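You operate a simulated robot arm through the tools that you are given. There is no shell and no other tool.

You run a simulated robot arm. Do the job below in one go: nothing can be reset, and whatever is moved stays where it is left.

TASK
Free the tight black key between C3 and B3 on the key frame.
Fine: press all five to find it; rock it on its pins, unlifted, till it comes back up alone; press no key outside that octave.

It is judged by the outcome, as a careful person would: the job done as asked, and still so three seconds after it is handed in. It fails if anything else is knocked over, pushed out of place, dropped, spilled or broken.

THE ROBOT
A 7-joint arm with a three-finger gripper, fixed in place. Base frame: the origin is at the foot of the arm, x ahead of it, y to its left, z up; the work surface is at about z = 0.78. Units: m, rad, N and s.
Its first joint turns from -2.897 to 2.897 rad. Payload 2.69 kg.
Tool frame: the origin (TCP) lies between the finger pads and is the grasp point; the fingertips stand 0.03 m ahead of it; z points along the fingers, y is the line along which they close. Largest opening 0.128 m; the body of the gripper starts 0.117 m behind the TCP.
Orientation is told as [roll, pitch, yaw] about the base's x, y, z axes, in that order, counted from this pose: with the fingers straight down and closing along the base's y, the tool's x points along the base's -x, its y along +y and its z along -z.

THE INTERFACE
- The arm moves only by the tool arm_command. Its arguments are lists of equal length, an entry for each row: "delta_pos": the shift along the tool's x, y, z in m, a list of three; "delta_rot": the turn, a rotation vector about the tool's x, y, z in rad, a list of three; "gripper": the finger opening in m, from 0 to 0.128. In form: {"delta_pos": [[x, y, z], ...], "delta_rot": [[rx, ry, rz], ...], "gripper": [gripper, ...]}. A call has 1 to 20 rows; each row is the pose to reach, as a shift and turn from the pose commanded when the call began, along the tool's axes at that moment. A row lasts 0.2 s, in which the tool goes at most 0.05 m and 0.15 rad; a call with a longer step from one row to the next is refused whole, and so is a gripper value outside its range. A pose out of reach is approached as far as the arm can. The call stops where the force on the tool passes 40 N (or 10 N more than at its start, if that is more) or the arm is blocked; 0.2 s more then pass. The fingers move at their own pace and stop on an object; they squeeze with about 26 N. The grip force told is the motor's: it shows also when the fingers shut on nothing. Time passes only in rows, and 0.2 s behind the last, so rows that repeat a pose let the fingers close. The reply holds the time, the measured pose of the TCP, the force on the tool along the base axes, the opening and the grip force, in the units named above and with some noise, with the torque about the TCP (base axes, N m) and any sound that the robot's microphone picked up.
- Cameras (640 x 400 px; columns grow to the right, rows downward): "scene" is fixed at [0.4016, 0.6506, 1.5248]; the picture's right is [0.06, 1.00, 0.00], its down [0.97, -0.06, -0.23] and it looks along [-0.23, 0.01, -0.97] (base axes); focal length 318 px, centre (320, 200). "wrist" rides on the gripper at [0.058, 0.054, -0.131] in the tool frame; the picture's right is [-0.68, 0.74, 0.00], its down [-0.62, -0.57, -0.55] and it looks along [-0.40, -0.37, 0.84] (tool axes); focal length 234 px, centre (320, 200). There is no depth. A picture from a camera that has moved, and an enlarged one, comes with that camera's place and axes in the base frame and with its lens.
- camera(camera): a new picture of that camera. The clock stands still meanwhile.
- lift_body(by): slides the trunk up (or, below 0, down) by that many m; the arm rides with it, the base frame stays. It gives what a move gives, with no picture.
- close_up(camera, box): a new picture of the part [left, top, right, bottom] of that camera's present view, enlarged. The clock stands still meanwhile.
- sign_off(): hands the job in; it is judged then, once.

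Nothing tells you positions but the pictures and the camera data. Unless the task says otherwise, let go and move clear before handing in.

The tools are called after ">>>" as name(argument=value, ...) on one line, values as JSON. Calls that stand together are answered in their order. arm_command: Moves the arm, as the interface text tells. Its arguments: {"type":"object","properties":{"delta_pos":{"type":"array","items":{"type":"array","items":{"type":"number"}}},"delta_rot":{"type":"array","items":{"type":"array","items":{"type":"number"}}},"gripper":{"type":"array","items":{"type":"number"}}},"required":["delta_pos","delta_rot","gripper"]} The other tools are called the same way: lift_body (by) slides the trunk up or down; camera (camera) takes a picture; close_up (camera, box) takes an enlarged picture of a part of a camera's view; sign_off () hands the job in.

At the start:

```text
time: 0.0
eef_pos: [0.2219, 0.5181, 1.0116]
tcp_rot: [0.0, 0.0, -0.001]
contact_force: [-0.3, 0.4, 0.0]
ft_torque: [-0.02, -0.02, -0.01]
opening: 0.1282
gripper_force: 0.0
trunk travel left (down, up): [-0.15, 0.2]
```

scene: 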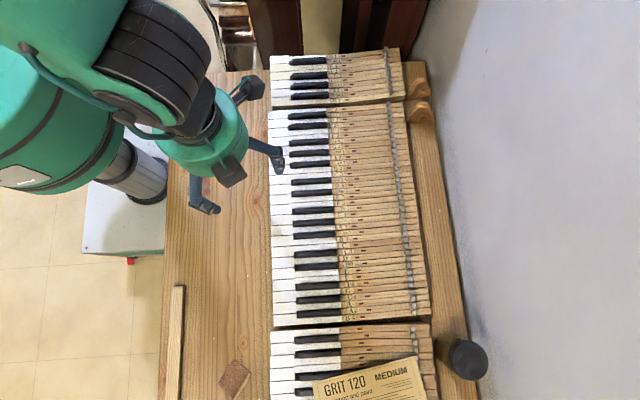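
wrist: 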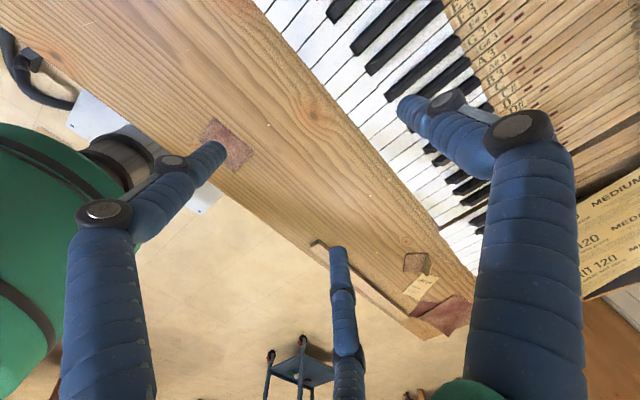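

The keyboard frame lies across the bench with keys running along base y (fronts at lower y) and the pitch sequence along base x. I'll enlarge the views to read the key labels before moving anything.

>>> close_up(camera="scene", box=[260, 100, 440, 212])

>>> close_up(camera="scene", box=[260, 210, 440, 322])

>>> close_up(camera="wrist", box=[400, 0, 640, 150])

>>> close_up(camera="scene", box=[320, 180, 400, 230])

```text
3.56 times, centred on (350, 156) of scene
camera zoom: at [0.4016, 0.6506, 1.5248], right [0.06, 1.0, 0.0], down [0.97, -0.06, -0.23], along [-0.23, 0.01, -0.97], focal length 1130 px, centre (213, 356)
```

zoom: 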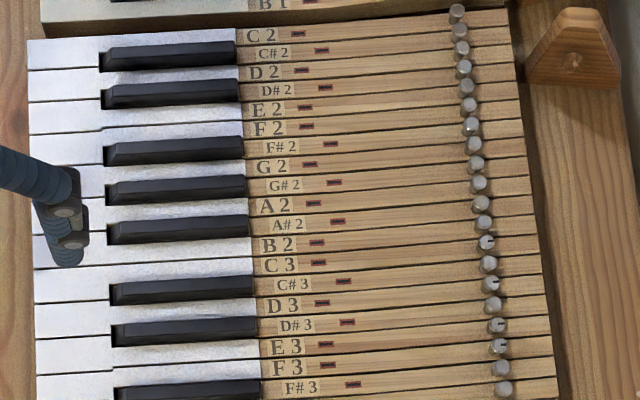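

```text
3.56 times, centred on (350, 266) of scene
camera zoom: at [0.4016, 0.6506, 1.5248], right [0.06, 1.0, 0.0], down [0.97, -0.06, -0.23], along [-0.23, 0.01, -0.97], focal length 1130 px, centre (213, -35)
```

zoom: 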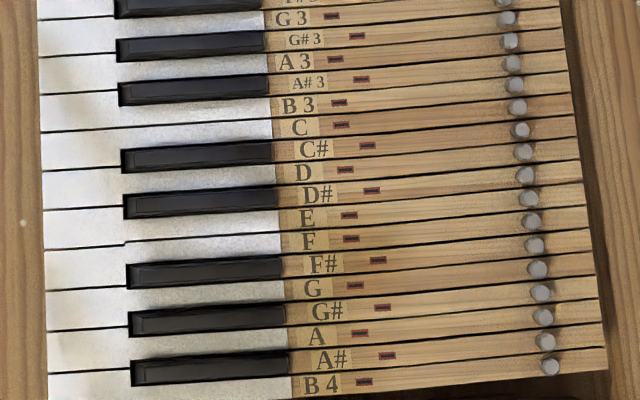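

```text
2.67 times, centred on (520, 75) of wrist
camera zoom: at [0.1616, 0.571, 1.1428], right [0.68, 0.74, 0.0], down [0.62, -0.57, 0.55], along [0.4, -0.37, -0.84], focal length 624 px, centre (-213, 533)
```

zoom: 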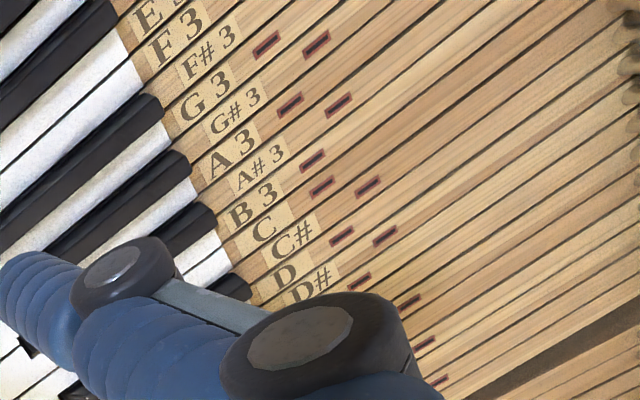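

```text
8.00 times, centred on (360, 205) of scene
camera zoom: at [0.4016, 0.6506, 1.5248], right [0.06, 1.0, 0.0], down [0.97, -0.06, -0.23], along [-0.23, 0.01, -0.97], focal length 2543 px, centre (0, 160)
```

zoom: 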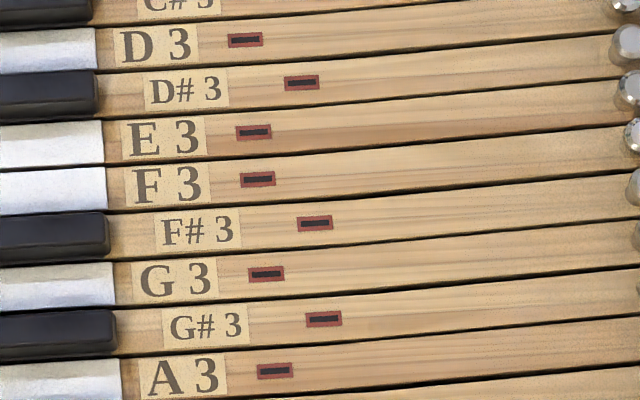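

The C3–B3 black keys are C#3, D#3, F#3, G#3 and A#3, at about x≈0.20–0.30, with their black tops around y≈0.60–0.68. I'll close the fingers here in free air and look at how the tip is shaped before going near the keys.

>>> arm_command(delta_pos=[[0, 0, 0], [0, 0, 0], [0, 0, 0], [0, 0, 0]], delta_rot=[[0, 0, 0], [0, 0, 0], [0, 0, 0], [0, 0, 0]], gripper=[0.0, 0.0, 0.0, 0.0])

>>> camera(camera="wrist")

>>> close_up(camera="scene", box=[160, 100, 320, 200])

```text
time: 1.0
eef_pos: [0.2217, 0.5185, 1.0123]
tcp_rot: [0.0, 0.0, 0.0]
contact_force: [0.6, 0.8, 0.0]
ft_torque: [-0.01, 0.0, 0.03]
opening: 0.0021
gripper_force: 25.8
trunk travel left (down, up): [-0.15, 0.2]
```

```text
taken
camera wrist: at [0.1616, 0.571, 1.1428], right [0.68, 0.74, 0.0], down [0.62, -0.57, 0.55], along [0.4, -0.37, -0.84], focal length 234 px, centre (320, 200)
```

wrist: 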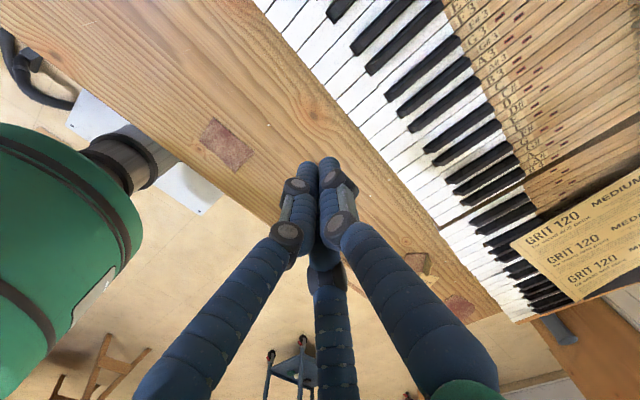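

```text
4.00 times, centred on (240, 150) of scene
camera zoom: at [0.4016, 0.6506, 1.5248], right [0.06, 1.0, 0.0], down [0.97, -0.06, -0.23], along [-0.23, 0.01, -0.97], focal length 1272 px, centre (640, 400)
```

zoom: 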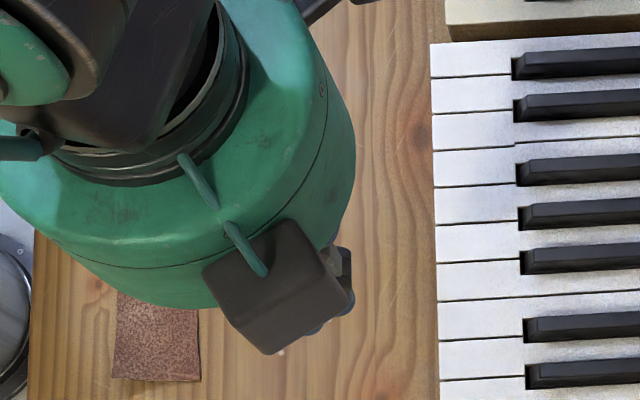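

The hand closes to a small cluster of fingertips right at the tool centre. I'll enlarge that tip and the octave from the wrist camera before positioning over the keys.

>>> close_up(camera="wrist", box=[256, 140, 384, 220])

>>> close_up(camera="wrist", box=[340, 0, 580, 150])

```text
5.00 times, centred on (320, 180) of wrist
camera zoom: at [0.1616, 0.571, 1.1428], right [0.68, 0.74, 0.0], down [0.62, -0.57, 0.55], along [0.4, -0.37, -0.84], focal length 1171 px, centre (320, 300)
```

zoom: 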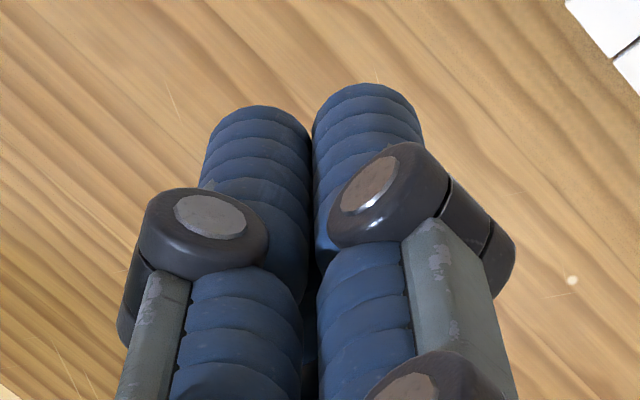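

```text
2.67 times, centred on (460, 75) of wrist
camera zoom: at [0.1616, 0.571, 1.1428], right [0.68, 0.74, 0.0], down [0.62, -0.57, 0.55], along [0.4, -0.37, -0.84], focal length 624 px, centre (-53, 533)
```

zoom: 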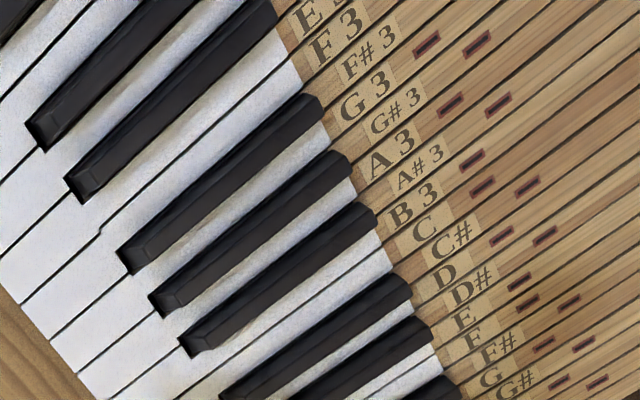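

The key tops seem to sit near z≈0.82–0.835, and C#3 is near x≈0.19. I'll move the closed hand to a hover above the front of C#3, tilted slightly so that a single fingertip leads, and check the alignment from there.

>>> arm_command(delta_pos=[[0.0075, 0.024, 0.0], [0.015, 0.048, 0.02], [0.022, 0.072, 0.045], [0.03, 0.0965, 0.075], [0.03, 0.0965, 0.095], [0.03, 0.0965, 0.095]], delta_rot=[[0.08, 0, 0], [0.16, 0, 0], [0.24, 0, 0], [0.3, 0, 0], [0.3, 0, 0], [0.3, 0, 0]], gripper=[0, 0, 0, 0, 0, 0])

>>> camera(camera="wrist")

>>> camera(camera="scene")

```text
time: 2.4
eef_pos: [0.1901, 0.6151, 0.9163]
tcp_rot: [-0.299, 0.001, 0.001]
contact_force: [-0.2, 0.5, -0.1]
ft_torque: [0.0, -0.01, 0.0]
opening: 0.0021
gripper_force: 26.0
trunk travel left (down, up): [-0.15, 0.2]
```

```text
taken
camera wrist: at [0.1305, 0.7052, 1.0262], right [0.68, 0.7, -0.22], down [0.62, -0.38, 0.69], along [0.4, -0.6, -0.69], focal length 234 px, centre (320, 200)
```

wrist: 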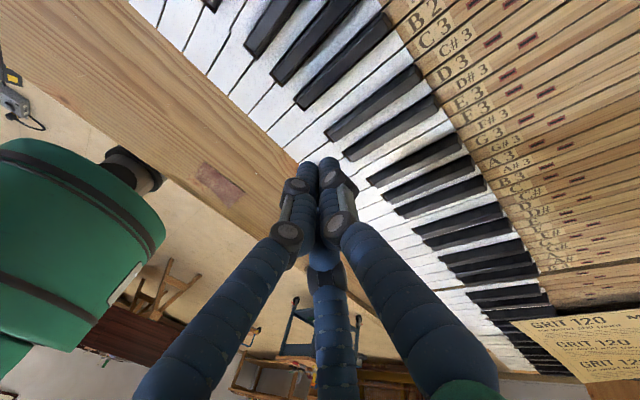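

```text
taken
```

scene: 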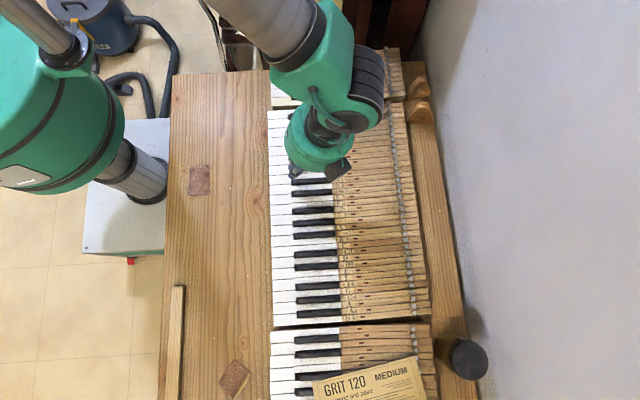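

The hand is hovering over the front of the octave's low end. I'll enlarge the wrist view to compute key positions more precisely.

>>> close_up(camera="wrist", box=[240, 0, 560, 200])

>>> close_up(camera="wrist", box=[280, 50, 480, 175])

>>> close_up(camera="scene", box=[260, 130, 440, 242])

```text
2.00 times, centred on (400, 100) of wrist
camera zoom: at [0.1305, 0.7052, 1.0262], right [0.68, 0.7, -0.22], down [0.62, -0.38, 0.69], along [0.4, -0.6, -0.69], focal length 468 px, centre (160, 400)
```

zoom: 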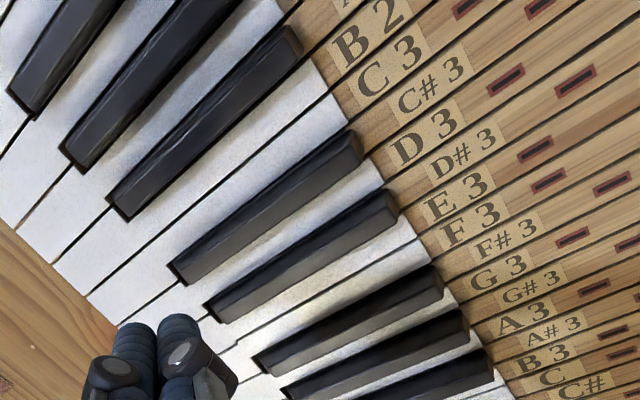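

```text
3.20 times, centred on (380, 112) of wrist
camera zoom: at [0.1305, 0.7052, 1.0262], right [0.68, 0.7, -0.22], down [0.62, -0.38, 0.69], along [0.4, -0.6, -0.69], focal length 749 px, centre (128, 480)
```

zoom: 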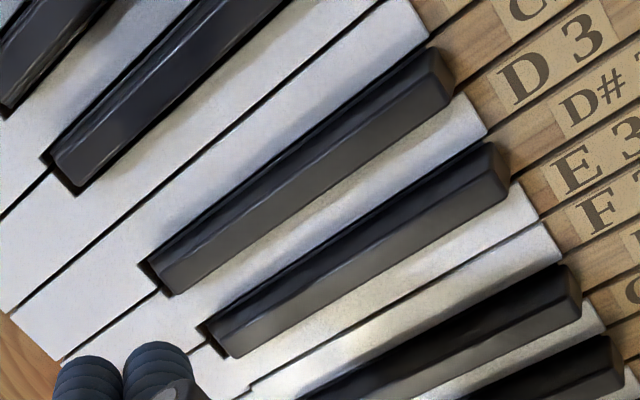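

```text
3.56 times, centred on (350, 186) of scene
camera zoom: at [0.4016, 0.6506, 1.5248], right [0.06, 1.0, 0.0], down [0.97, -0.06, -0.23], along [-0.23, 0.01, -0.97], focal length 1130 px, centre (213, 250)
```

zoom: 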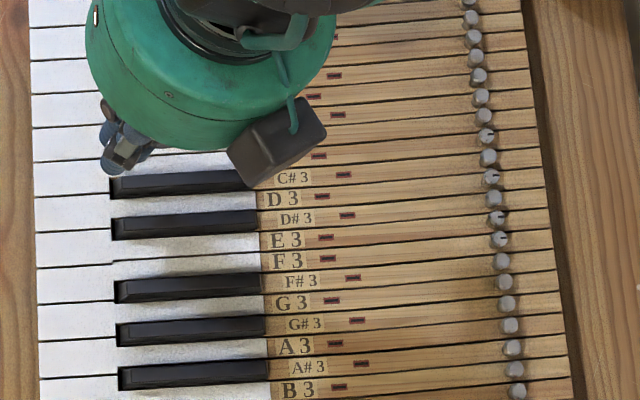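

C#3 works out at x≈0.189, front edge y≈0.600; D#3 at x≈0.217, F#3≈0.258, G#3≈0.285, A#3≈0.312. The tip is over C#3 now, so I'll come down in small steps and feel for contact.

>>> arm_command(delta_pos=[[0, 0.0059, 0.0191], [0, 0.0118, 0.0382], [0, 0.0118, 0.0382]], delta_rot=[[0, 0, 0], [0, 0, 0], [0, 0, 0]], gripper=[0, 0, 0])

>>> camera(camera="wrist")

>>> close_up(camera="wrist", box=[280, 50, 480, 175])

```text
time: 3.2
eef_pos: [0.1903, 0.6157, 0.8767]
tcp_rot: [-0.301, 0.0, 0.0]
contact_force: [-0.3, -0.9, -0.8]
ft_torque: [-0.03, -0.01, 0.01]
opening: 0.0023
gripper_force: 26.5
trunk travel left (down, up): [-0.15, 0.2]
```

```text
taken
camera wrist: at [0.1307, 0.7046, 0.9862], right [0.68, 0.7, -0.22], down [0.62, -0.38, 0.69], along [0.4, -0.6, -0.69], focal length 234 px, centre (320, 200)
```

wrist: 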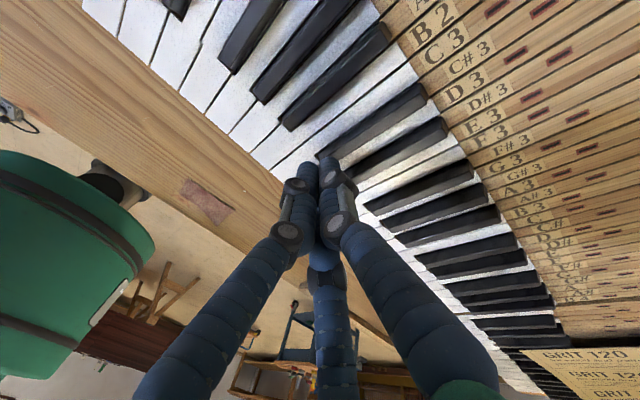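

```text
3.20 times, centred on (380, 112) of wrist
camera zoom: at [0.1307, 0.7046, 0.9862], right [0.68, 0.7, -0.22], down [0.62, -0.38, 0.69], along [0.4, -0.6, -0.69], focal length 749 px, centre (128, 480)
```

zoom: 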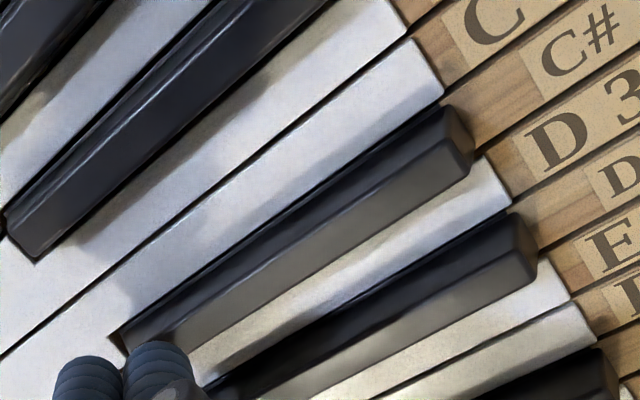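

The fingertip lines up over the front of C#3 and the black top looks to be near z≈0.84, just under the tip. I'll lower a few millimetres at a time.

>>> arm_command(delta_pos=[[0, 0.00118, 0.00382], [0, 0.00177, 0.00573]], delta_rot=[[0, 0, 0], [0, 0, 0]], gripper=[0, 0])

```text
time: 3.8
eef_pos: [0.19, 0.6153, 0.8706]
tcp_rot: [-0.3, 0.0, 0.001]
contact_force: [-0.6, -0.2, -0.2]
ft_torque: [0.01, -0.02, -0.02]
opening: 0.002
gripper_force: 26.5
trunk travel left (down, up): [-0.15, 0.2]
```

No contact yet at TCP z≈0.8706, so I'll keep lowering in small steps.

>>> arm_command(delta_pos=[[0, 0.00089, 0.00287], [0, 0.00089, 0.00287]], delta_rot=[[0, 0, 0], [0, 0, 0]], gripper=[0, 0])

>>> arm_command(delta_pos=[[0, 0.00089, 0.00287], [0, 0.00089, 0.00287]], delta_rot=[[0, 0, 0], [0, 0, 0]], gripper=[0, 0])

```text
time: 4.4
eef_pos: [0.1908, 0.6155, 0.8678]
tcp_rot: [-0.299, -0.001, -0.003]
contact_force: [0.1, 1.0, -0.1]
ft_torque: [0.01, 0.0, -0.01]
opening: 0.0024
gripper_force: 26.4
trunk travel left (down, up): [-0.15, 0.2]
```

```text
time: 5.0
eef_pos: [0.1907, 0.6144, 0.8644]
tcp_rot: [-0.301, 0.0, 0.001]
contact_force: [-0.2, 0.5, 1.1]
ft_torque: [0.05, 0.02, -0.02]
opening: 0.0024
gripper_force: 26.1
trunk travel left (down, up): [-0.15, 0.2]
```

There's a faint upward force (~1 N), which may be first contact at TCP z≈0.864. Continuing gently down through the key dip.

>>> arm_command(delta_pos=[[0, 0.00089, 0.00287], [0, 0.00089, 0.00287]], delta_rot=[[0, 0, 0], [0, 0, 0]], gripper=[0, 0])

>>> close_up(camera="wrist", box=[280, 50, 480, 175])

```text
time: 5.6
eef_pos: [0.1917, 0.6143, 0.8614]
tcp_rot: [-0.3, 0.001, -0.001]
contact_force: [-0.2, -1.1, 0.0]
ft_torque: [-0.01, -0.02, -0.01]
opening: 0.0023
gripper_force: 26.0
trunk travel left (down, up): [-0.15, 0.2]
```

```text
3.20 times, centred on (380, 112) of wrist
camera zoom: at [0.1322, 0.7039, 0.9707], right [0.68, 0.7, -0.22], down [0.62, -0.38, 0.69], along [0.4, -0.6, -0.69], focal length 749 px, centre (128, 480)
```

zoom: 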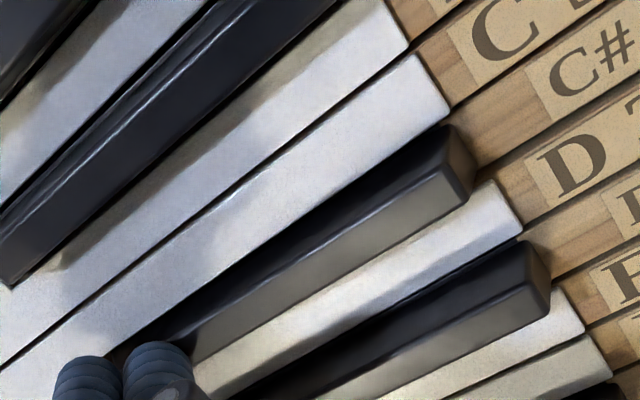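

The reading is noisy at about ±1 N, so a light key won't show in the force until it bottoms out. I'll continue in 2–3 mm steps until I feel the bottom.

>>> arm_command(delta_pos=[[0, 0.00074, 0.0024], [0, 0.00074, 0.0024]], delta_rot=[[0, 0, 0], [0, 0, 0]], gripper=[0, 0])

>>> close_up(camera="wrist", box=[280, 50, 480, 175])

>>> close_up(camera="scene", box=[260, 130, 440, 242])

```text
time: 6.2
eef_pos: [0.1916, 0.6148, 0.8596]
tcp_rot: [-0.299, -0.001, 0.0]
contact_force: [0.4, -0.7, 9.3]
ft_torque: [0.02, -0.04, -0.03]
opening: 0.0021
gripper_force: 25.9
trunk travel left (down, up): [-0.15, 0.2]
```

```text
3.20 times, centred on (380, 112) of wrist
camera zoom: at [0.1321, 0.7037, 0.969], right [0.68, 0.7, -0.22], down [0.62, -0.38, 0.69], along [0.4, -0.6, -0.69], focal length 749 px, centre (128, 480)
```

zoom: 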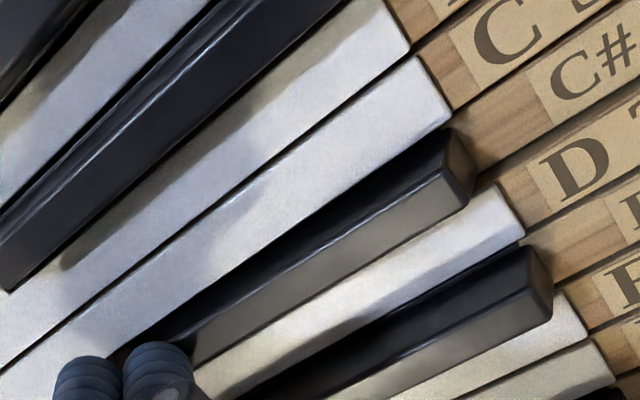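

```text
3.56 times, centred on (350, 186) of scene
camera zoom: at [0.4016, 0.6506, 1.5248], right [0.06, 1.0, 0.0], down [0.97, -0.06, -0.23], along [-0.23, 0.01, -0.97], focal length 1130 px, centre (213, 250)
```

zoom: 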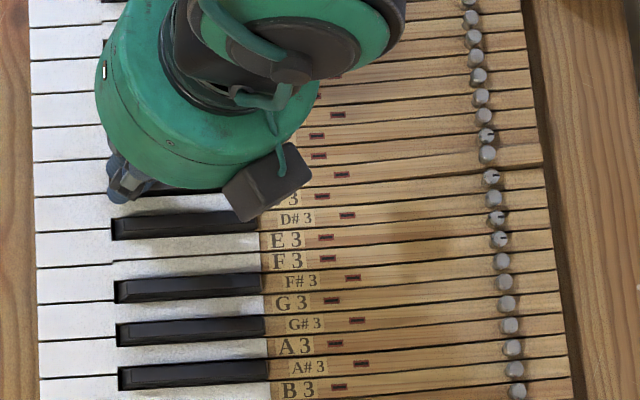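

Bottomed out with ~9 N at TCP z≈0.8596, and the C#3 tail is visibly raised in the scene view. Now I lift off and check whether it returns on its own.

>>> arm_command(delta_pos=[[0, -0.003, -0.0096], [0, -0.0089, -0.0287], [0, -0.0118, -0.0382], [0, -0.0118, -0.0382], [0, -0.0118, -0.0382]], delta_rot=[[0, 0, 0], [0, 0, 0], [0, 0, 0], [0, 0, 0], [0, 0, 0]], gripper=[0, 0, 0, 0, 0])

>>> close_up(camera="wrist", box=[240, 0, 560, 200])

>>> close_up(camera="scene", box=[260, 130, 440, 242])

```text
time: 7.4
eef_pos: [0.1908, 0.6128, 0.8993]
tcp_rot: [-0.301, 0.0, -0.002]
contact_force: [-0.3, 0.7, 0.5]
ft_torque: [-0.02, -0.01, 0.02]
opening: 0.0022
gripper_force: 26.2
trunk travel left (down, up): [-0.15, 0.2]
```

```text
2.00 times, centred on (400, 100) of wrist
camera zoom: at [0.1315, 0.7031, 1.0086], right [0.68, 0.7, -0.22], down [0.62, -0.38, 0.69], along [0.4, -0.6, -0.69], focal length 468 px, centre (160, 400)
```

zoom: 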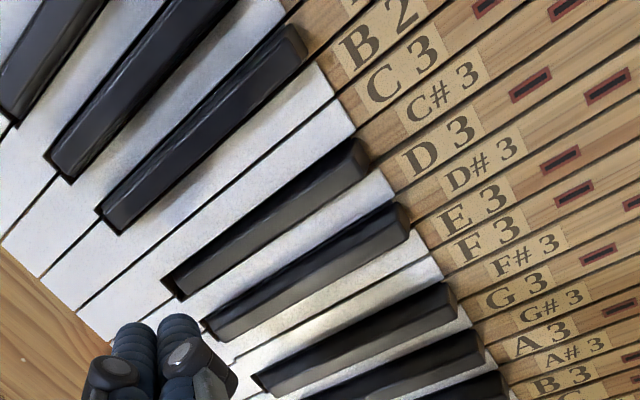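

```text
3.56 times, centred on (350, 186) of scene
camera zoom: at [0.4016, 0.6506, 1.5248], right [0.06, 1.0, 0.0], down [0.97, -0.06, -0.23], along [-0.23, 0.01, -0.97], focal length 1130 px, centre (213, 250)
```

zoom: 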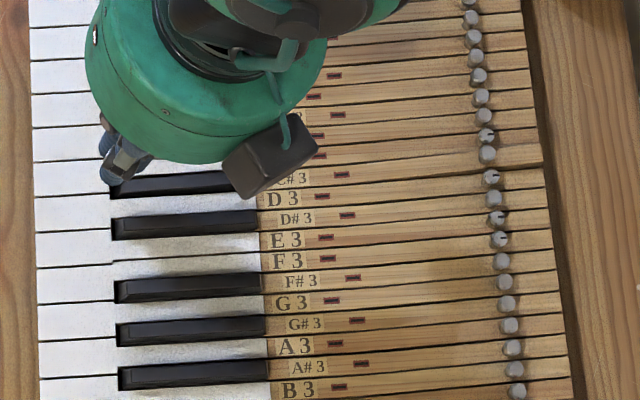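

I can't judge yet from this scale whether C#3 came all the way back. Zooming in on both ends.

>>> close_up(camera="scene", box=[376, 150, 424, 180])

>>> close_up(camera="wrist", box=[310, 40, 470, 140])

>>> close_up(camera="scene", box=[280, 170, 344, 210])

```text
13.33 times, centred on (400, 165) of scene
camera zoom: at [0.4016, 0.6506, 1.5248], right [0.06, 1.0, 0.0], down [0.97, -0.06, -0.23], along [-0.23, 0.01, -0.97], focal length 4238 px, centre (-747, 667)
```

zoom: 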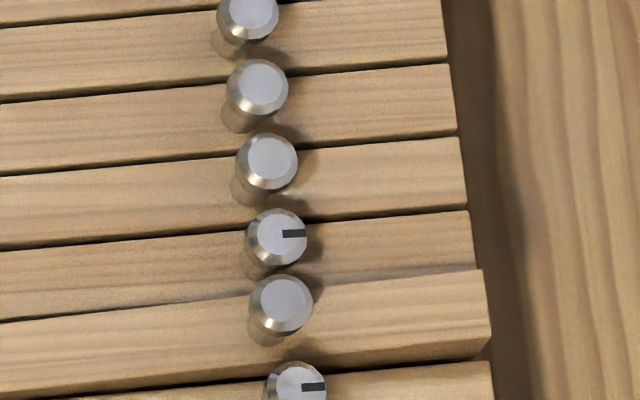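

```text
4.00 times, centred on (390, 90) of wrist
camera zoom: at [0.1315, 0.7031, 1.0086], right [0.68, 0.7, -0.22], down [0.62, -0.38, 0.69], along [0.4, -0.6, -0.69], focal length 937 px, centre (40, 640)
```

zoom: 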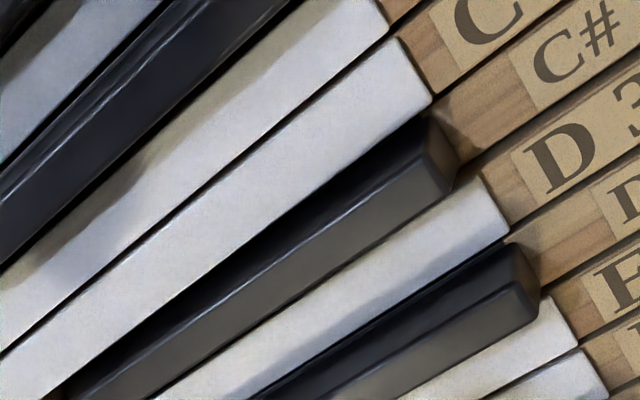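

```text
10.00 times, centred on (312, 190) of scene
camera zoom: at [0.4016, 0.6506, 1.5248], right [0.06, 1.0, 0.0], down [0.97, -0.06, -0.23], along [-0.23, 0.01, -0.97], focal length 3179 px, centre (400, 300)
```

zoom: 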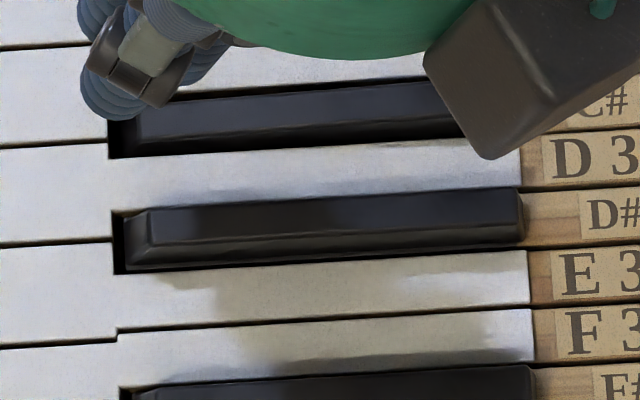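

C#3 clearly stayed down: its tail is raised above its neighbours and its black top sits low. It looks like the tight one, but I'll press all five as asked; D#3 is next at x≈0.218.

>>> arm_command(delta_pos=[[-0.0272, 0.001, 0], [-0.0272, 0.001, 0], [-0.0272, 0.0069, 0.0191], [-0.0272, 0.0098, 0.0287], [-0.0272, 0.0111, 0.033], [-0.0272, 0.0121, 0.036], [-0.0272, 0.0124, 0.037], [-0.0272, 0.0124, 0.037]], delta_rot=[[0, 0, 0], [0, 0, 0], [0, 0, 0], [0, 0, 0], [0, 0, 0], [0, 0, 0], [0, 0, 0], [0, 0, 0]], gripper=[0, 0, 0, 0, 0, 0, 0, 0])

>>> close_up(camera="wrist", box=[280, 50, 480, 175])

>>> close_up(camera="scene", box=[376, 165, 424, 195])

```text
time: 9.2
eef_pos: [0.2187, 0.615, 0.8609]
tcp_rot: [-0.301, 0.0, 0.0]
contact_force: [-0.4, -0.2, 0.7]
ft_torque: [-0.03, -0.01, -0.03]
opening: 0.002
gripper_force: 25.9
trunk travel left (down, up): [-0.15, 0.2]
```

```text
3.20 times, centred on (380, 112) of wrist
camera zoom: at [0.1592, 0.7044, 0.9699], right [0.68, 0.7, -0.22], down [0.62, -0.38, 0.69], along [0.4, -0.6, -0.69], focal length 749 px, centre (128, 480)
```

zoom: 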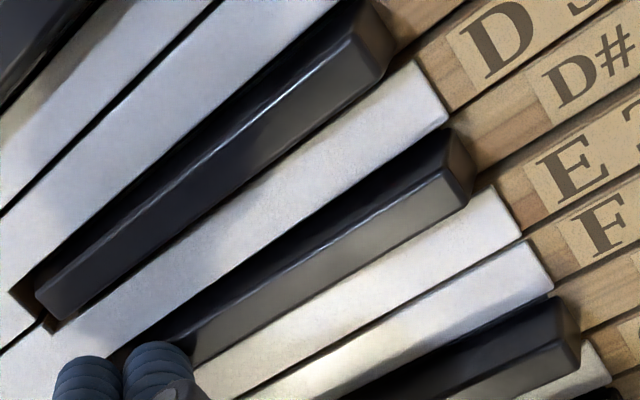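

```text
13.33 times, centred on (400, 180) of scene
camera zoom: at [0.4016, 0.6506, 1.5248], right [0.06, 1.0, 0.0], down [0.97, -0.06, -0.23], along [-0.23, 0.01, -0.97], focal length 4238 px, centre (-747, 467)
```

zoom: 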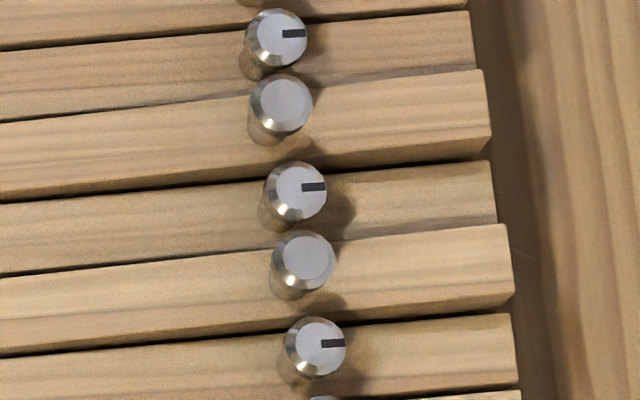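

D#3 is down with its tail raised next to the still-stuck C#3. I'll press it the last bit to its bottom, then release and check its return.

>>> arm_command(delta_pos=[[0, 0.0003, 0.0011], [0, 0.0005, 0.0017]], delta_rot=[[0, 0, 0], [0, 0, 0]], gripper=[0, 0])

>>> arm_command(delta_pos=[[0, -0.003, -0.0096], [0, -0.0089, -0.0287], [0, -0.0121, -0.039], [0, -0.0121, -0.039], [0, -0.0121, -0.039]], delta_rot=[[0, 0, 0], [0, 0, 0], [0, 0, 0], [0, 0, 0], [0, 0, 0]], gripper=[0, 0, 0, 0, 0])

>>> close_up(camera="scene", box=[376, 165, 424, 195])

>>> close_up(camera="wrist", box=[240, 0, 560, 200])

```text
time: 9.8
eef_pos: [0.2193, 0.6157, 0.8595]
tcp_rot: [-0.302, 0.0, 0.0]
contact_force: [0.4, -3.1, 8.4]
ft_torque: [-0.01, -0.02, -0.02]
opening: 0.0021
gripper_force: 25.9
trunk travel left (down, up): [-0.15, 0.2]
```

```text
time: 11.0
eef_pos: [0.219, 0.6158, 0.8993]
tcp_rot: [-0.299, -0.001, 0.0]
contact_force: [0.2, 1.0, 1.2]
ft_torque: [0.0, -0.03, 0.07]
opening: 0.0023
gripper_force: 26.2
trunk travel left (down, up): [-0.15, 0.2]
```

```text
13.33 times, centred on (400, 180) of scene
camera zoom: at [0.4016, 0.6506, 1.5248], right [0.06, 1.0, 0.0], down [0.97, -0.06, -0.23], along [-0.23, 0.01, -0.97], focal length 4238 px, centre (-747, 467)
```

zoom: 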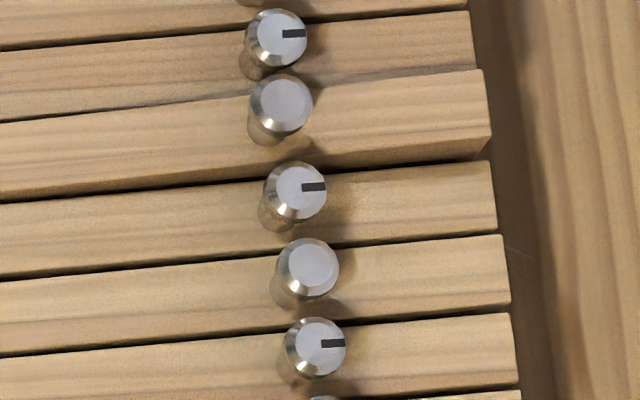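

```text
2.00 times, centred on (400, 100) of wrist
camera zoom: at [0.1588, 0.7052, 1.0092], right [0.68, 0.7, -0.22], down [0.62, -0.38, 0.69], along [0.4, -0.6, -0.69], focal length 468 px, centre (160, 400)
```

zoom: 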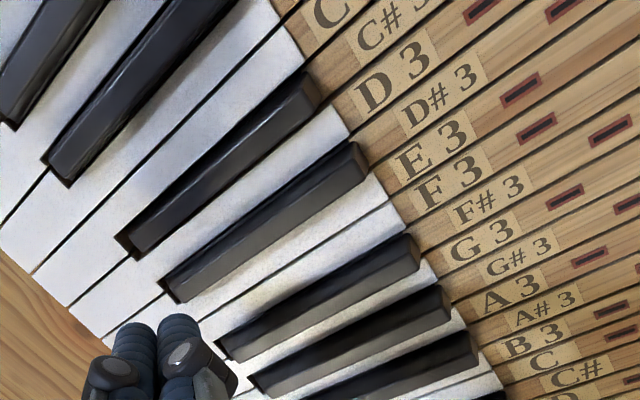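

D#3 came straight back level, while C#3 is still down. I'll take a finer look to fix the x positions of F#3, G#3 and A#3 before pressing them.

>>> close_up(camera="scene", box=[280, 195, 360, 245])

```text
8.00 times, centred on (320, 220) of scene
camera zoom: at [0.4016, 0.6506, 1.5248], right [0.06, 1.0, 0.0], down [0.97, -0.06, -0.23], along [-0.23, 0.01, -0.97], focal length 2543 px, centre (320, 40)
```

zoom: 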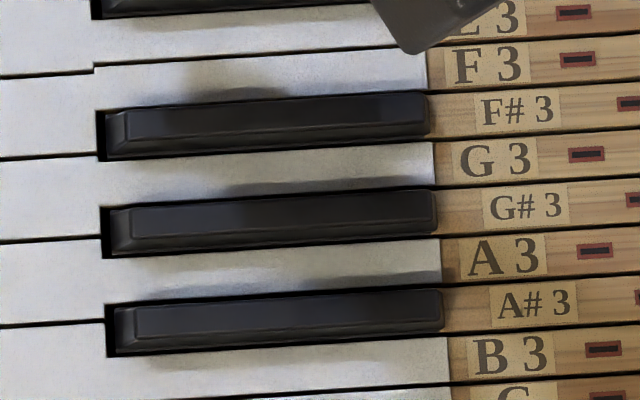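

Refined: F#3 x≈0.259, G#3 x≈0.286, A#3 x≈0.313. Moving to F#3 and pressing it to the bottom.

>>> arm_command(delta_pos=[[-0.02, 0, 0], [-0.04, 0, 0], [-0.04, 0, 0], [-0.04, 0.0059, 0.0191], [-0.04, 0.0089, 0.0287], [-0.04, 0.0103, 0.0335], [-0.04, 0.0113, 0.0365], [-0.04, 0.0118, 0.038], [-0.04, 0.0121, 0.039]], delta_rot=[[0, 0, 0], [0, 0, 0], [0, 0, 0], [0, 0, 0], [0, 0, 0], [0, 0, 0], [0, 0, 0], [0, 0, 0], [0, 0, 0]], gripper=[0, 0, 0, 0, 0, 0, 0, 0, 0])

>>> close_up(camera="wrist", box=[280, 50, 480, 175])

>>> close_up(camera="scene", box=[376, 185, 424, 215])

```text
time: 13.0
eef_pos: [0.2586, 0.6159, 0.8585]
tcp_rot: [-0.299, 0.0, 0.0]
contact_force: [-0.9, -2.9, 13.5]
ft_torque: [0.04, 0.03, 0.05]
opening: 0.0023
gripper_force: 26.1
trunk travel left (down, up): [-0.15, 0.2]
```

```text
3.20 times, centred on (380, 112) of wrist
camera zoom: at [0.1988, 0.7043, 0.969], right [0.68, 0.7, -0.22], down [0.62, -0.38, 0.69], along [0.4, -0.6, -0.69], focal length 749 px, centre (128, 480)
```

zoom: 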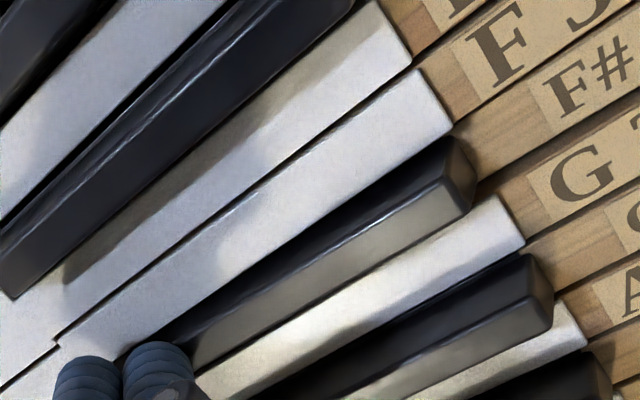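

```text
13.33 times, centred on (400, 200) of scene
camera zoom: at [0.4016, 0.6506, 1.5248], right [0.06, 1.0, 0.0], down [0.97, -0.06, -0.23], along [-0.23, 0.01, -0.97], focal length 4238 px, centre (-747, 200)
```

zoom: 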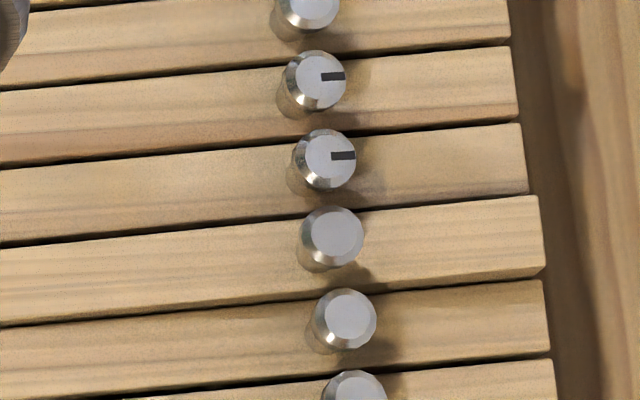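

F#3 bottomed with ~13 N and its tail rose. Lifting off and checking its return.

>>> arm_command(delta_pos=[[0, -0.003, -0.0096], [0, -0.0089, -0.0287], [0, -0.0121, -0.039], [0, -0.0121, -0.039], [0, -0.0121, -0.039]], delta_rot=[[0, 0, 0], [0, 0, 0], [0, 0, 0], [0, 0, 0], [0, 0, 0]], gripper=[0, 0, 0, 0, 0])

>>> close_up(camera="scene", box=[376, 185, 424, 215])

>>> arm_command(delta_pos=[[-0.0272, 0, 0], [-0.0272, 0, 0], [-0.0272, 0.0059, 0.0191], [-0.0272, 0.0089, 0.0287], [-0.0272, 0.0103, 0.0335], [-0.0272, 0.0113, 0.0365], [-0.0272, 0.0118, 0.038], [-0.0272, 0.012, 0.0386]], delta_rot=[[0, 0, 0], [0, 0, 0], [0, 0, 0], [0, 0, 0], [0, 0, 0], [0, 0, 0], [0, 0, 0], [0, 0, 0]], gripper=[0, 0, 0, 0, 0, 0, 0, 0])

>>> close_up(camera="wrist", box=[280, 50, 480, 175])

>>> close_up(camera="scene", box=[376, 195, 424, 225])

```text
time: 14.2
eef_pos: [0.2587, 0.6163, 0.8984]
tcp_rot: [-0.301, -0.001, 0.0]
contact_force: [0.0, 0.3, -0.3]
ft_torque: [-0.01, -0.02, 0.0]
opening: 0.0023
gripper_force: 26.0
trunk travel left (down, up): [-0.15, 0.2]
```

```text
13.33 times, centred on (400, 200) of scene
camera zoom: at [0.4016, 0.6506, 1.5248], right [0.06, 1.0, 0.0], down [0.97, -0.06, -0.23], along [-0.23, 0.01, -0.97], focal length 4238 px, centre (-747, 200)
```

zoom: 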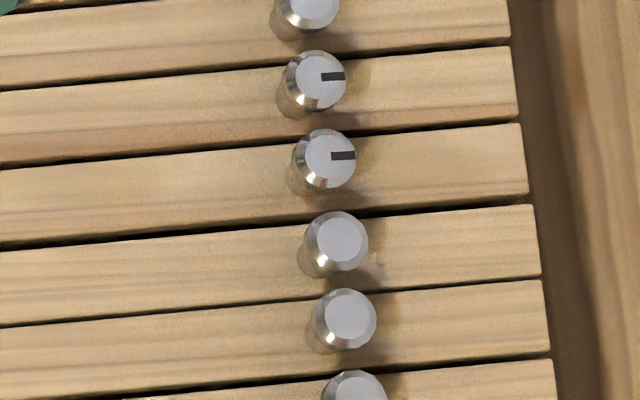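

```text
time: 16.0
eef_pos: [0.286, 0.6175, 0.8607]
tcp_rot: [-0.298, 0.002, 0.0]
contact_force: [-1.1, -1.7, 13.1]
ft_torque: [0.09, 0.05, 0.03]
opening: 0.0021
gripper_force: 26.4
trunk travel left (down, up): [-0.15, 0.2]
```

```text
3.20 times, centred on (380, 112) of wrist
camera zoom: at [0.2263, 0.7047, 0.969], right [0.68, 0.7, -0.22], down [0.62, -0.38, 0.69], along [0.4, -0.6, -0.69], focal length 749 px, centre (128, 480)
```

zoom: 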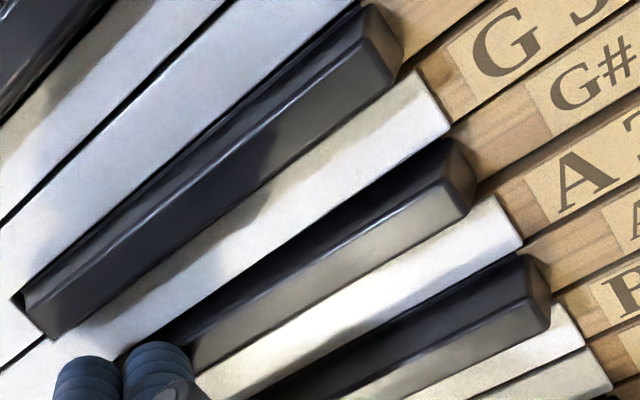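

```text
13.33 times, centred on (400, 210) of scene
camera zoom: at [0.4016, 0.6506, 1.5248], right [0.06, 1.0, 0.0], down [0.97, -0.06, -0.23], along [-0.23, 0.01, -0.97], focal length 4238 px, centre (-747, 67)
```

zoom: 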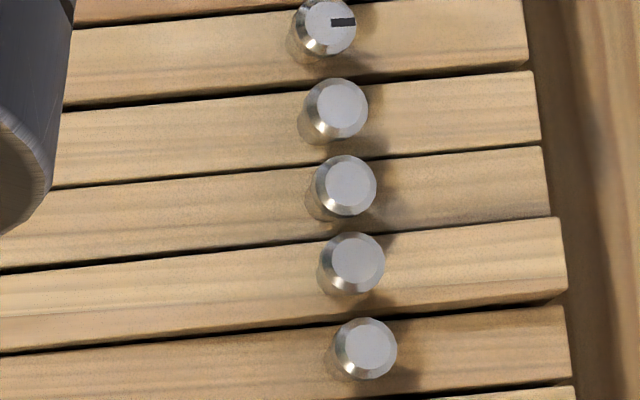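

F#3 returned freely, and G#3 is now bottomed at ~13 N with its tail up. I'll release G#3, check its return, then press A#3.

>>> arm_command(delta_pos=[[0, -0.003, -0.0096], [0, -0.0089, -0.0287], [0, -0.0121, -0.039], [0, -0.0121, -0.039], [0, -0.0121, -0.039]], delta_rot=[[0, 0, 0], [0, 0, 0], [0, 0, 0], [0, 0, 0], [0, 0, 0]], gripper=[0, 0, 0, 0, 0])

>>> close_up(camera="scene", box=[376, 195, 424, 225])

>>> arm_command(delta_pos=[[-0.0273, 0, 0], [-0.0273, 0, 0], [-0.0273, 0.0059, 0.0191], [-0.0273, 0.0089, 0.0287], [-0.0273, 0.0103, 0.0335], [-0.0273, 0.0113, 0.0365], [-0.0273, 0.0118, 0.038], [-0.0273, 0.0121, 0.039]], delta_rot=[[0, 0, 0], [0, 0, 0], [0, 0, 0], [0, 0, 0], [0, 0, 0], [0, 0, 0], [0, 0, 0], [0, 0, 0]], gripper=[0, 0, 0, 0, 0, 0, 0, 0])

>>> close_up(camera="wrist", box=[280, 50, 480, 175])

>>> close_up(camera="scene", box=[376, 205, 424, 235])

```text
time: 17.2
eef_pos: [0.2861, 0.6145, 0.8971]
tcp_rot: [-0.302, 0.002, -0.001]
contact_force: [-0.2, -0.2, 0.1]
ft_torque: [0.01, 0.04, -0.02]
opening: 0.0021
gripper_force: 25.7
trunk travel left (down, up): [-0.15, 0.2]
```

```text
13.33 times, centred on (400, 210) of scene
camera zoom: at [0.4016, 0.6506, 1.5248], right [0.06, 1.0, 0.0], down [0.97, -0.06, -0.23], along [-0.23, 0.01, -0.97], focal length 4238 px, centre (-747, 67)
```

zoom: 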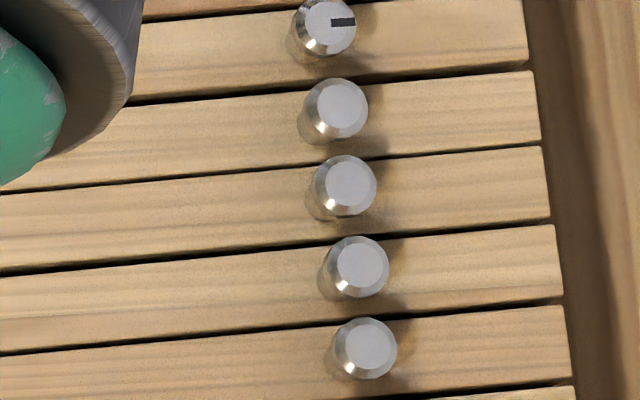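

```text
time: 19.0
eef_pos: [0.3129, 0.6155, 0.8587]
tcp_rot: [-0.3, 0.001, 0.0]
contact_force: [-1.7, -1.1, 7.7]
ft_torque: [0.0, 0.06, 0.01]
opening: 0.0024
gripper_force: 25.8
trunk travel left (down, up): [-0.15, 0.2]
```

```text
3.20 times, centred on (380, 112) of wrist
camera zoom: at [0.2534, 0.7048, 0.9692], right [0.68, 0.7, -0.22], down [0.62, -0.38, 0.69], along [0.4, -0.6, -0.69], focal length 749 px, centre (128, 480)
```

zoom: 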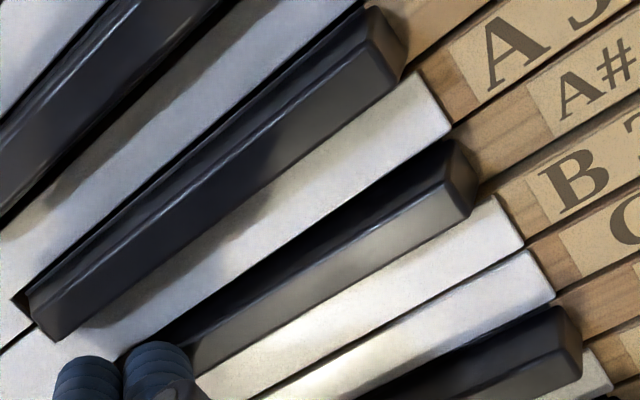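

```text
13.33 times, centred on (400, 220) of scene
camera zoom: at [0.4016, 0.6506, 1.5248], right [0.06, 1.0, 0.0], down [0.97, -0.06, -0.23], along [-0.23, 0.01, -0.97], focal length 4238 px, centre (-747, -67)
```

zoom: 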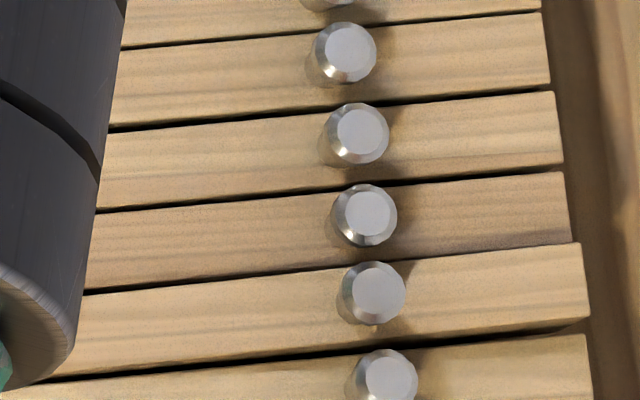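

G#3 returned freely; A#3 is bottomed with its tail up. Releasing it now and rising to a higher hover to look over the whole octave.

>>> arm_command(delta_pos=[[0, -0.003, -0.0096], [0, -0.0089, -0.0287], [0, -0.0148, -0.0478], [0, -0.0236, -0.0764], [0, -0.0236, -0.0764], [0, -0.0236, -0.0764]], delta_rot=[[0, 0, 0], [0, 0, 0], [0, 0, 0], [0, 0, 0], [0, 0, 0], [0, 0, 0]], gripper=[0, 0, 0, 0, 0, 0])

>>> close_up(camera="scene", box=[376, 205, 424, 235])

>>> close_up(camera="scene", box=[260, 130, 440, 242])

>>> camera(camera="wrist")

```text
time: 20.4
eef_pos: [0.3141, 0.6159, 0.9381]
tcp_rot: [-0.301, 0.001, -0.001]
contact_force: [-0.3, -0.1, 0.4]
ft_torque: [0.0, 0.02, -0.02]
opening: 0.0022
gripper_force: 26.2
trunk travel left (down, up): [-0.15, 0.2]
```

```text
13.33 times, centred on (400, 220) of scene
camera zoom: at [0.4016, 0.6506, 1.5248], right [0.06, 1.0, 0.0], down [0.97, -0.06, -0.23], along [-0.23, 0.01, -0.97], focal length 4238 px, centre (-747, -67)
```

zoom: 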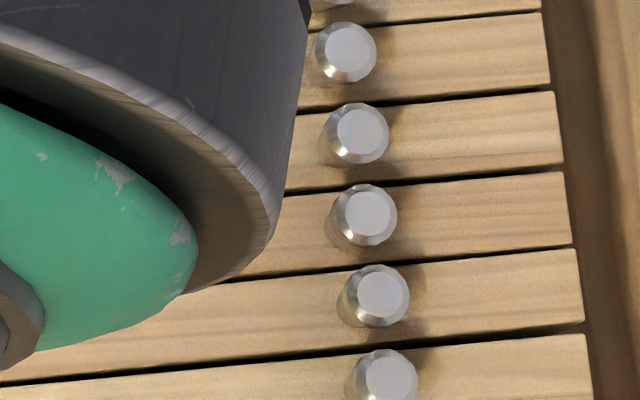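

```text
3.56 times, centred on (350, 186) of scene
camera zoom: at [0.4016, 0.6506, 1.5248], right [0.06, 1.0, 0.0], down [0.97, -0.06, -0.23], along [-0.23, 0.01, -0.97], focal length 1130 px, centre (213, 250)
```

zoom: 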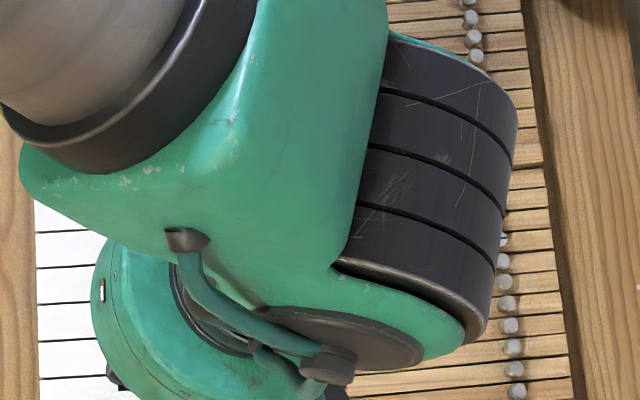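

```text
taken
camera wrist: at [0.2549, 0.7051, 1.0478], right [0.68, 0.7, -0.22], down [0.62, -0.38, 0.69], along [0.4, -0.6, -0.69], focal length 234 px, centre (320, 200)
```

wrist: 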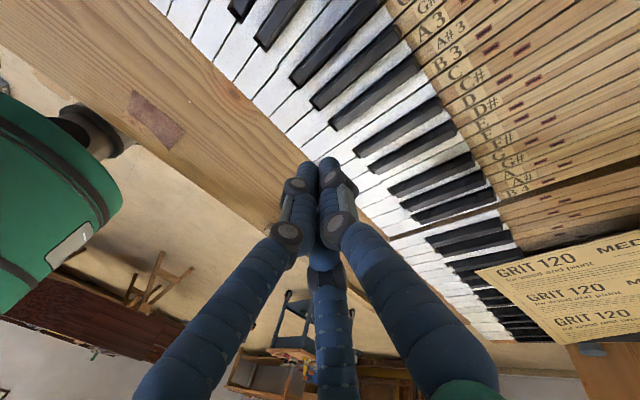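

All four others came back by themselves, so C#3 is the tight key. Its tail stands up behind the balance pin (y≈0.746), so I'll rock it by alternately pressing tail and front. Moving above the C#3 tail (x≈0.187, y≈0.80, ahead of the metal capstan) with less tilt.

>>> arm_command(delta_pos=[[0.0212, 0.0293, -0.0091], [0.0423, 0.0586, -0.0181], [0.0635, 0.0879, -0.0272], [0.0847, 0.1172, -0.0363], [0.1058, 0.1465, -0.0453], [0.127, 0.1758, -0.0544], [0.127, 0.1758, -0.0544], [0.127, 0.1758, -0.0544]], delta_rot=[[0, 0, 0], [-0.05, 0, 0], [-0.1, 0, 0], [-0.15, 0, 0], [-0.15, 0, 0], [-0.15, 0, 0], [-0.15, 0, 0], [-0.15, 0, 0]], gripper=[0, 0, 0, 0, 0, 0, 0, 0])

>>> camera(camera="wrist")

>>> camera(camera="scene")

>>> close_up(camera="wrist", box=[220, 60, 460, 210])

```text
time: 22.2
eef_pos: [0.1869, 0.802, 0.9396]
tcp_rot: [-0.151, -0.001, 0.0]
contact_force: [0.3, 0.0, 0.6]
ft_torque: [0.01, -0.03, 0.01]
opening: 0.0023
gripper_force: 26.1
trunk travel left (down, up): [-0.15, 0.2]
```

```text
taken
camera wrist: at [0.1278, 0.8731, 1.061], right [0.68, 0.73, -0.11], down [0.62, -0.48, 0.63], along [0.4, -0.49, -0.77], focal length 234 px, centre (320, 200)
```

wrist: 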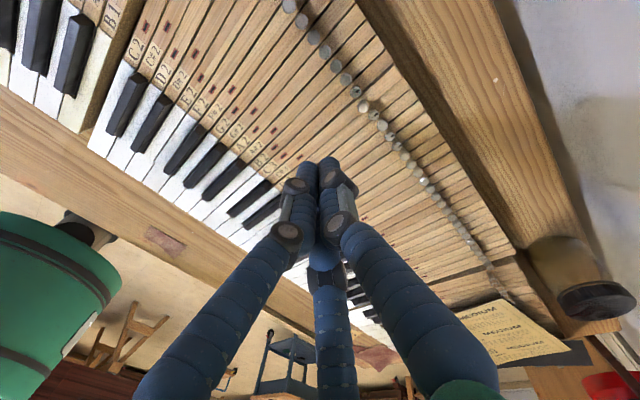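

```text
taken
```

scene: 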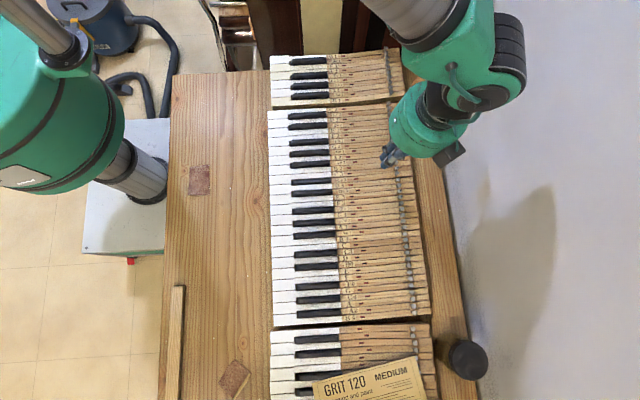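

```text
2.67 times, centred on (340, 135) of wrist
camera zoom: at [0.1278, 0.8731, 1.061], right [0.68, 0.73, -0.11], down [0.62, -0.48, 0.63], along [0.4, -0.49, -0.77], focal length 624 px, centre (267, 373)
```

zoom: 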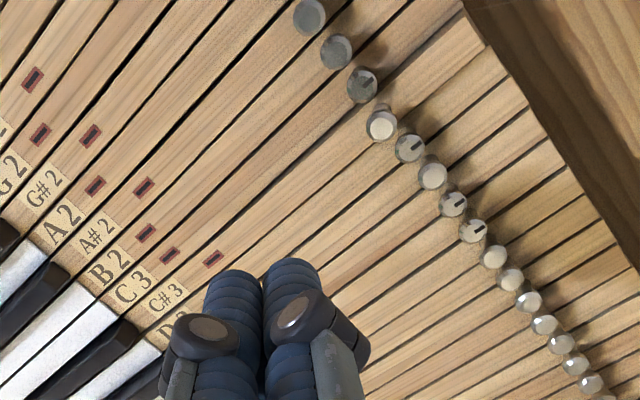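

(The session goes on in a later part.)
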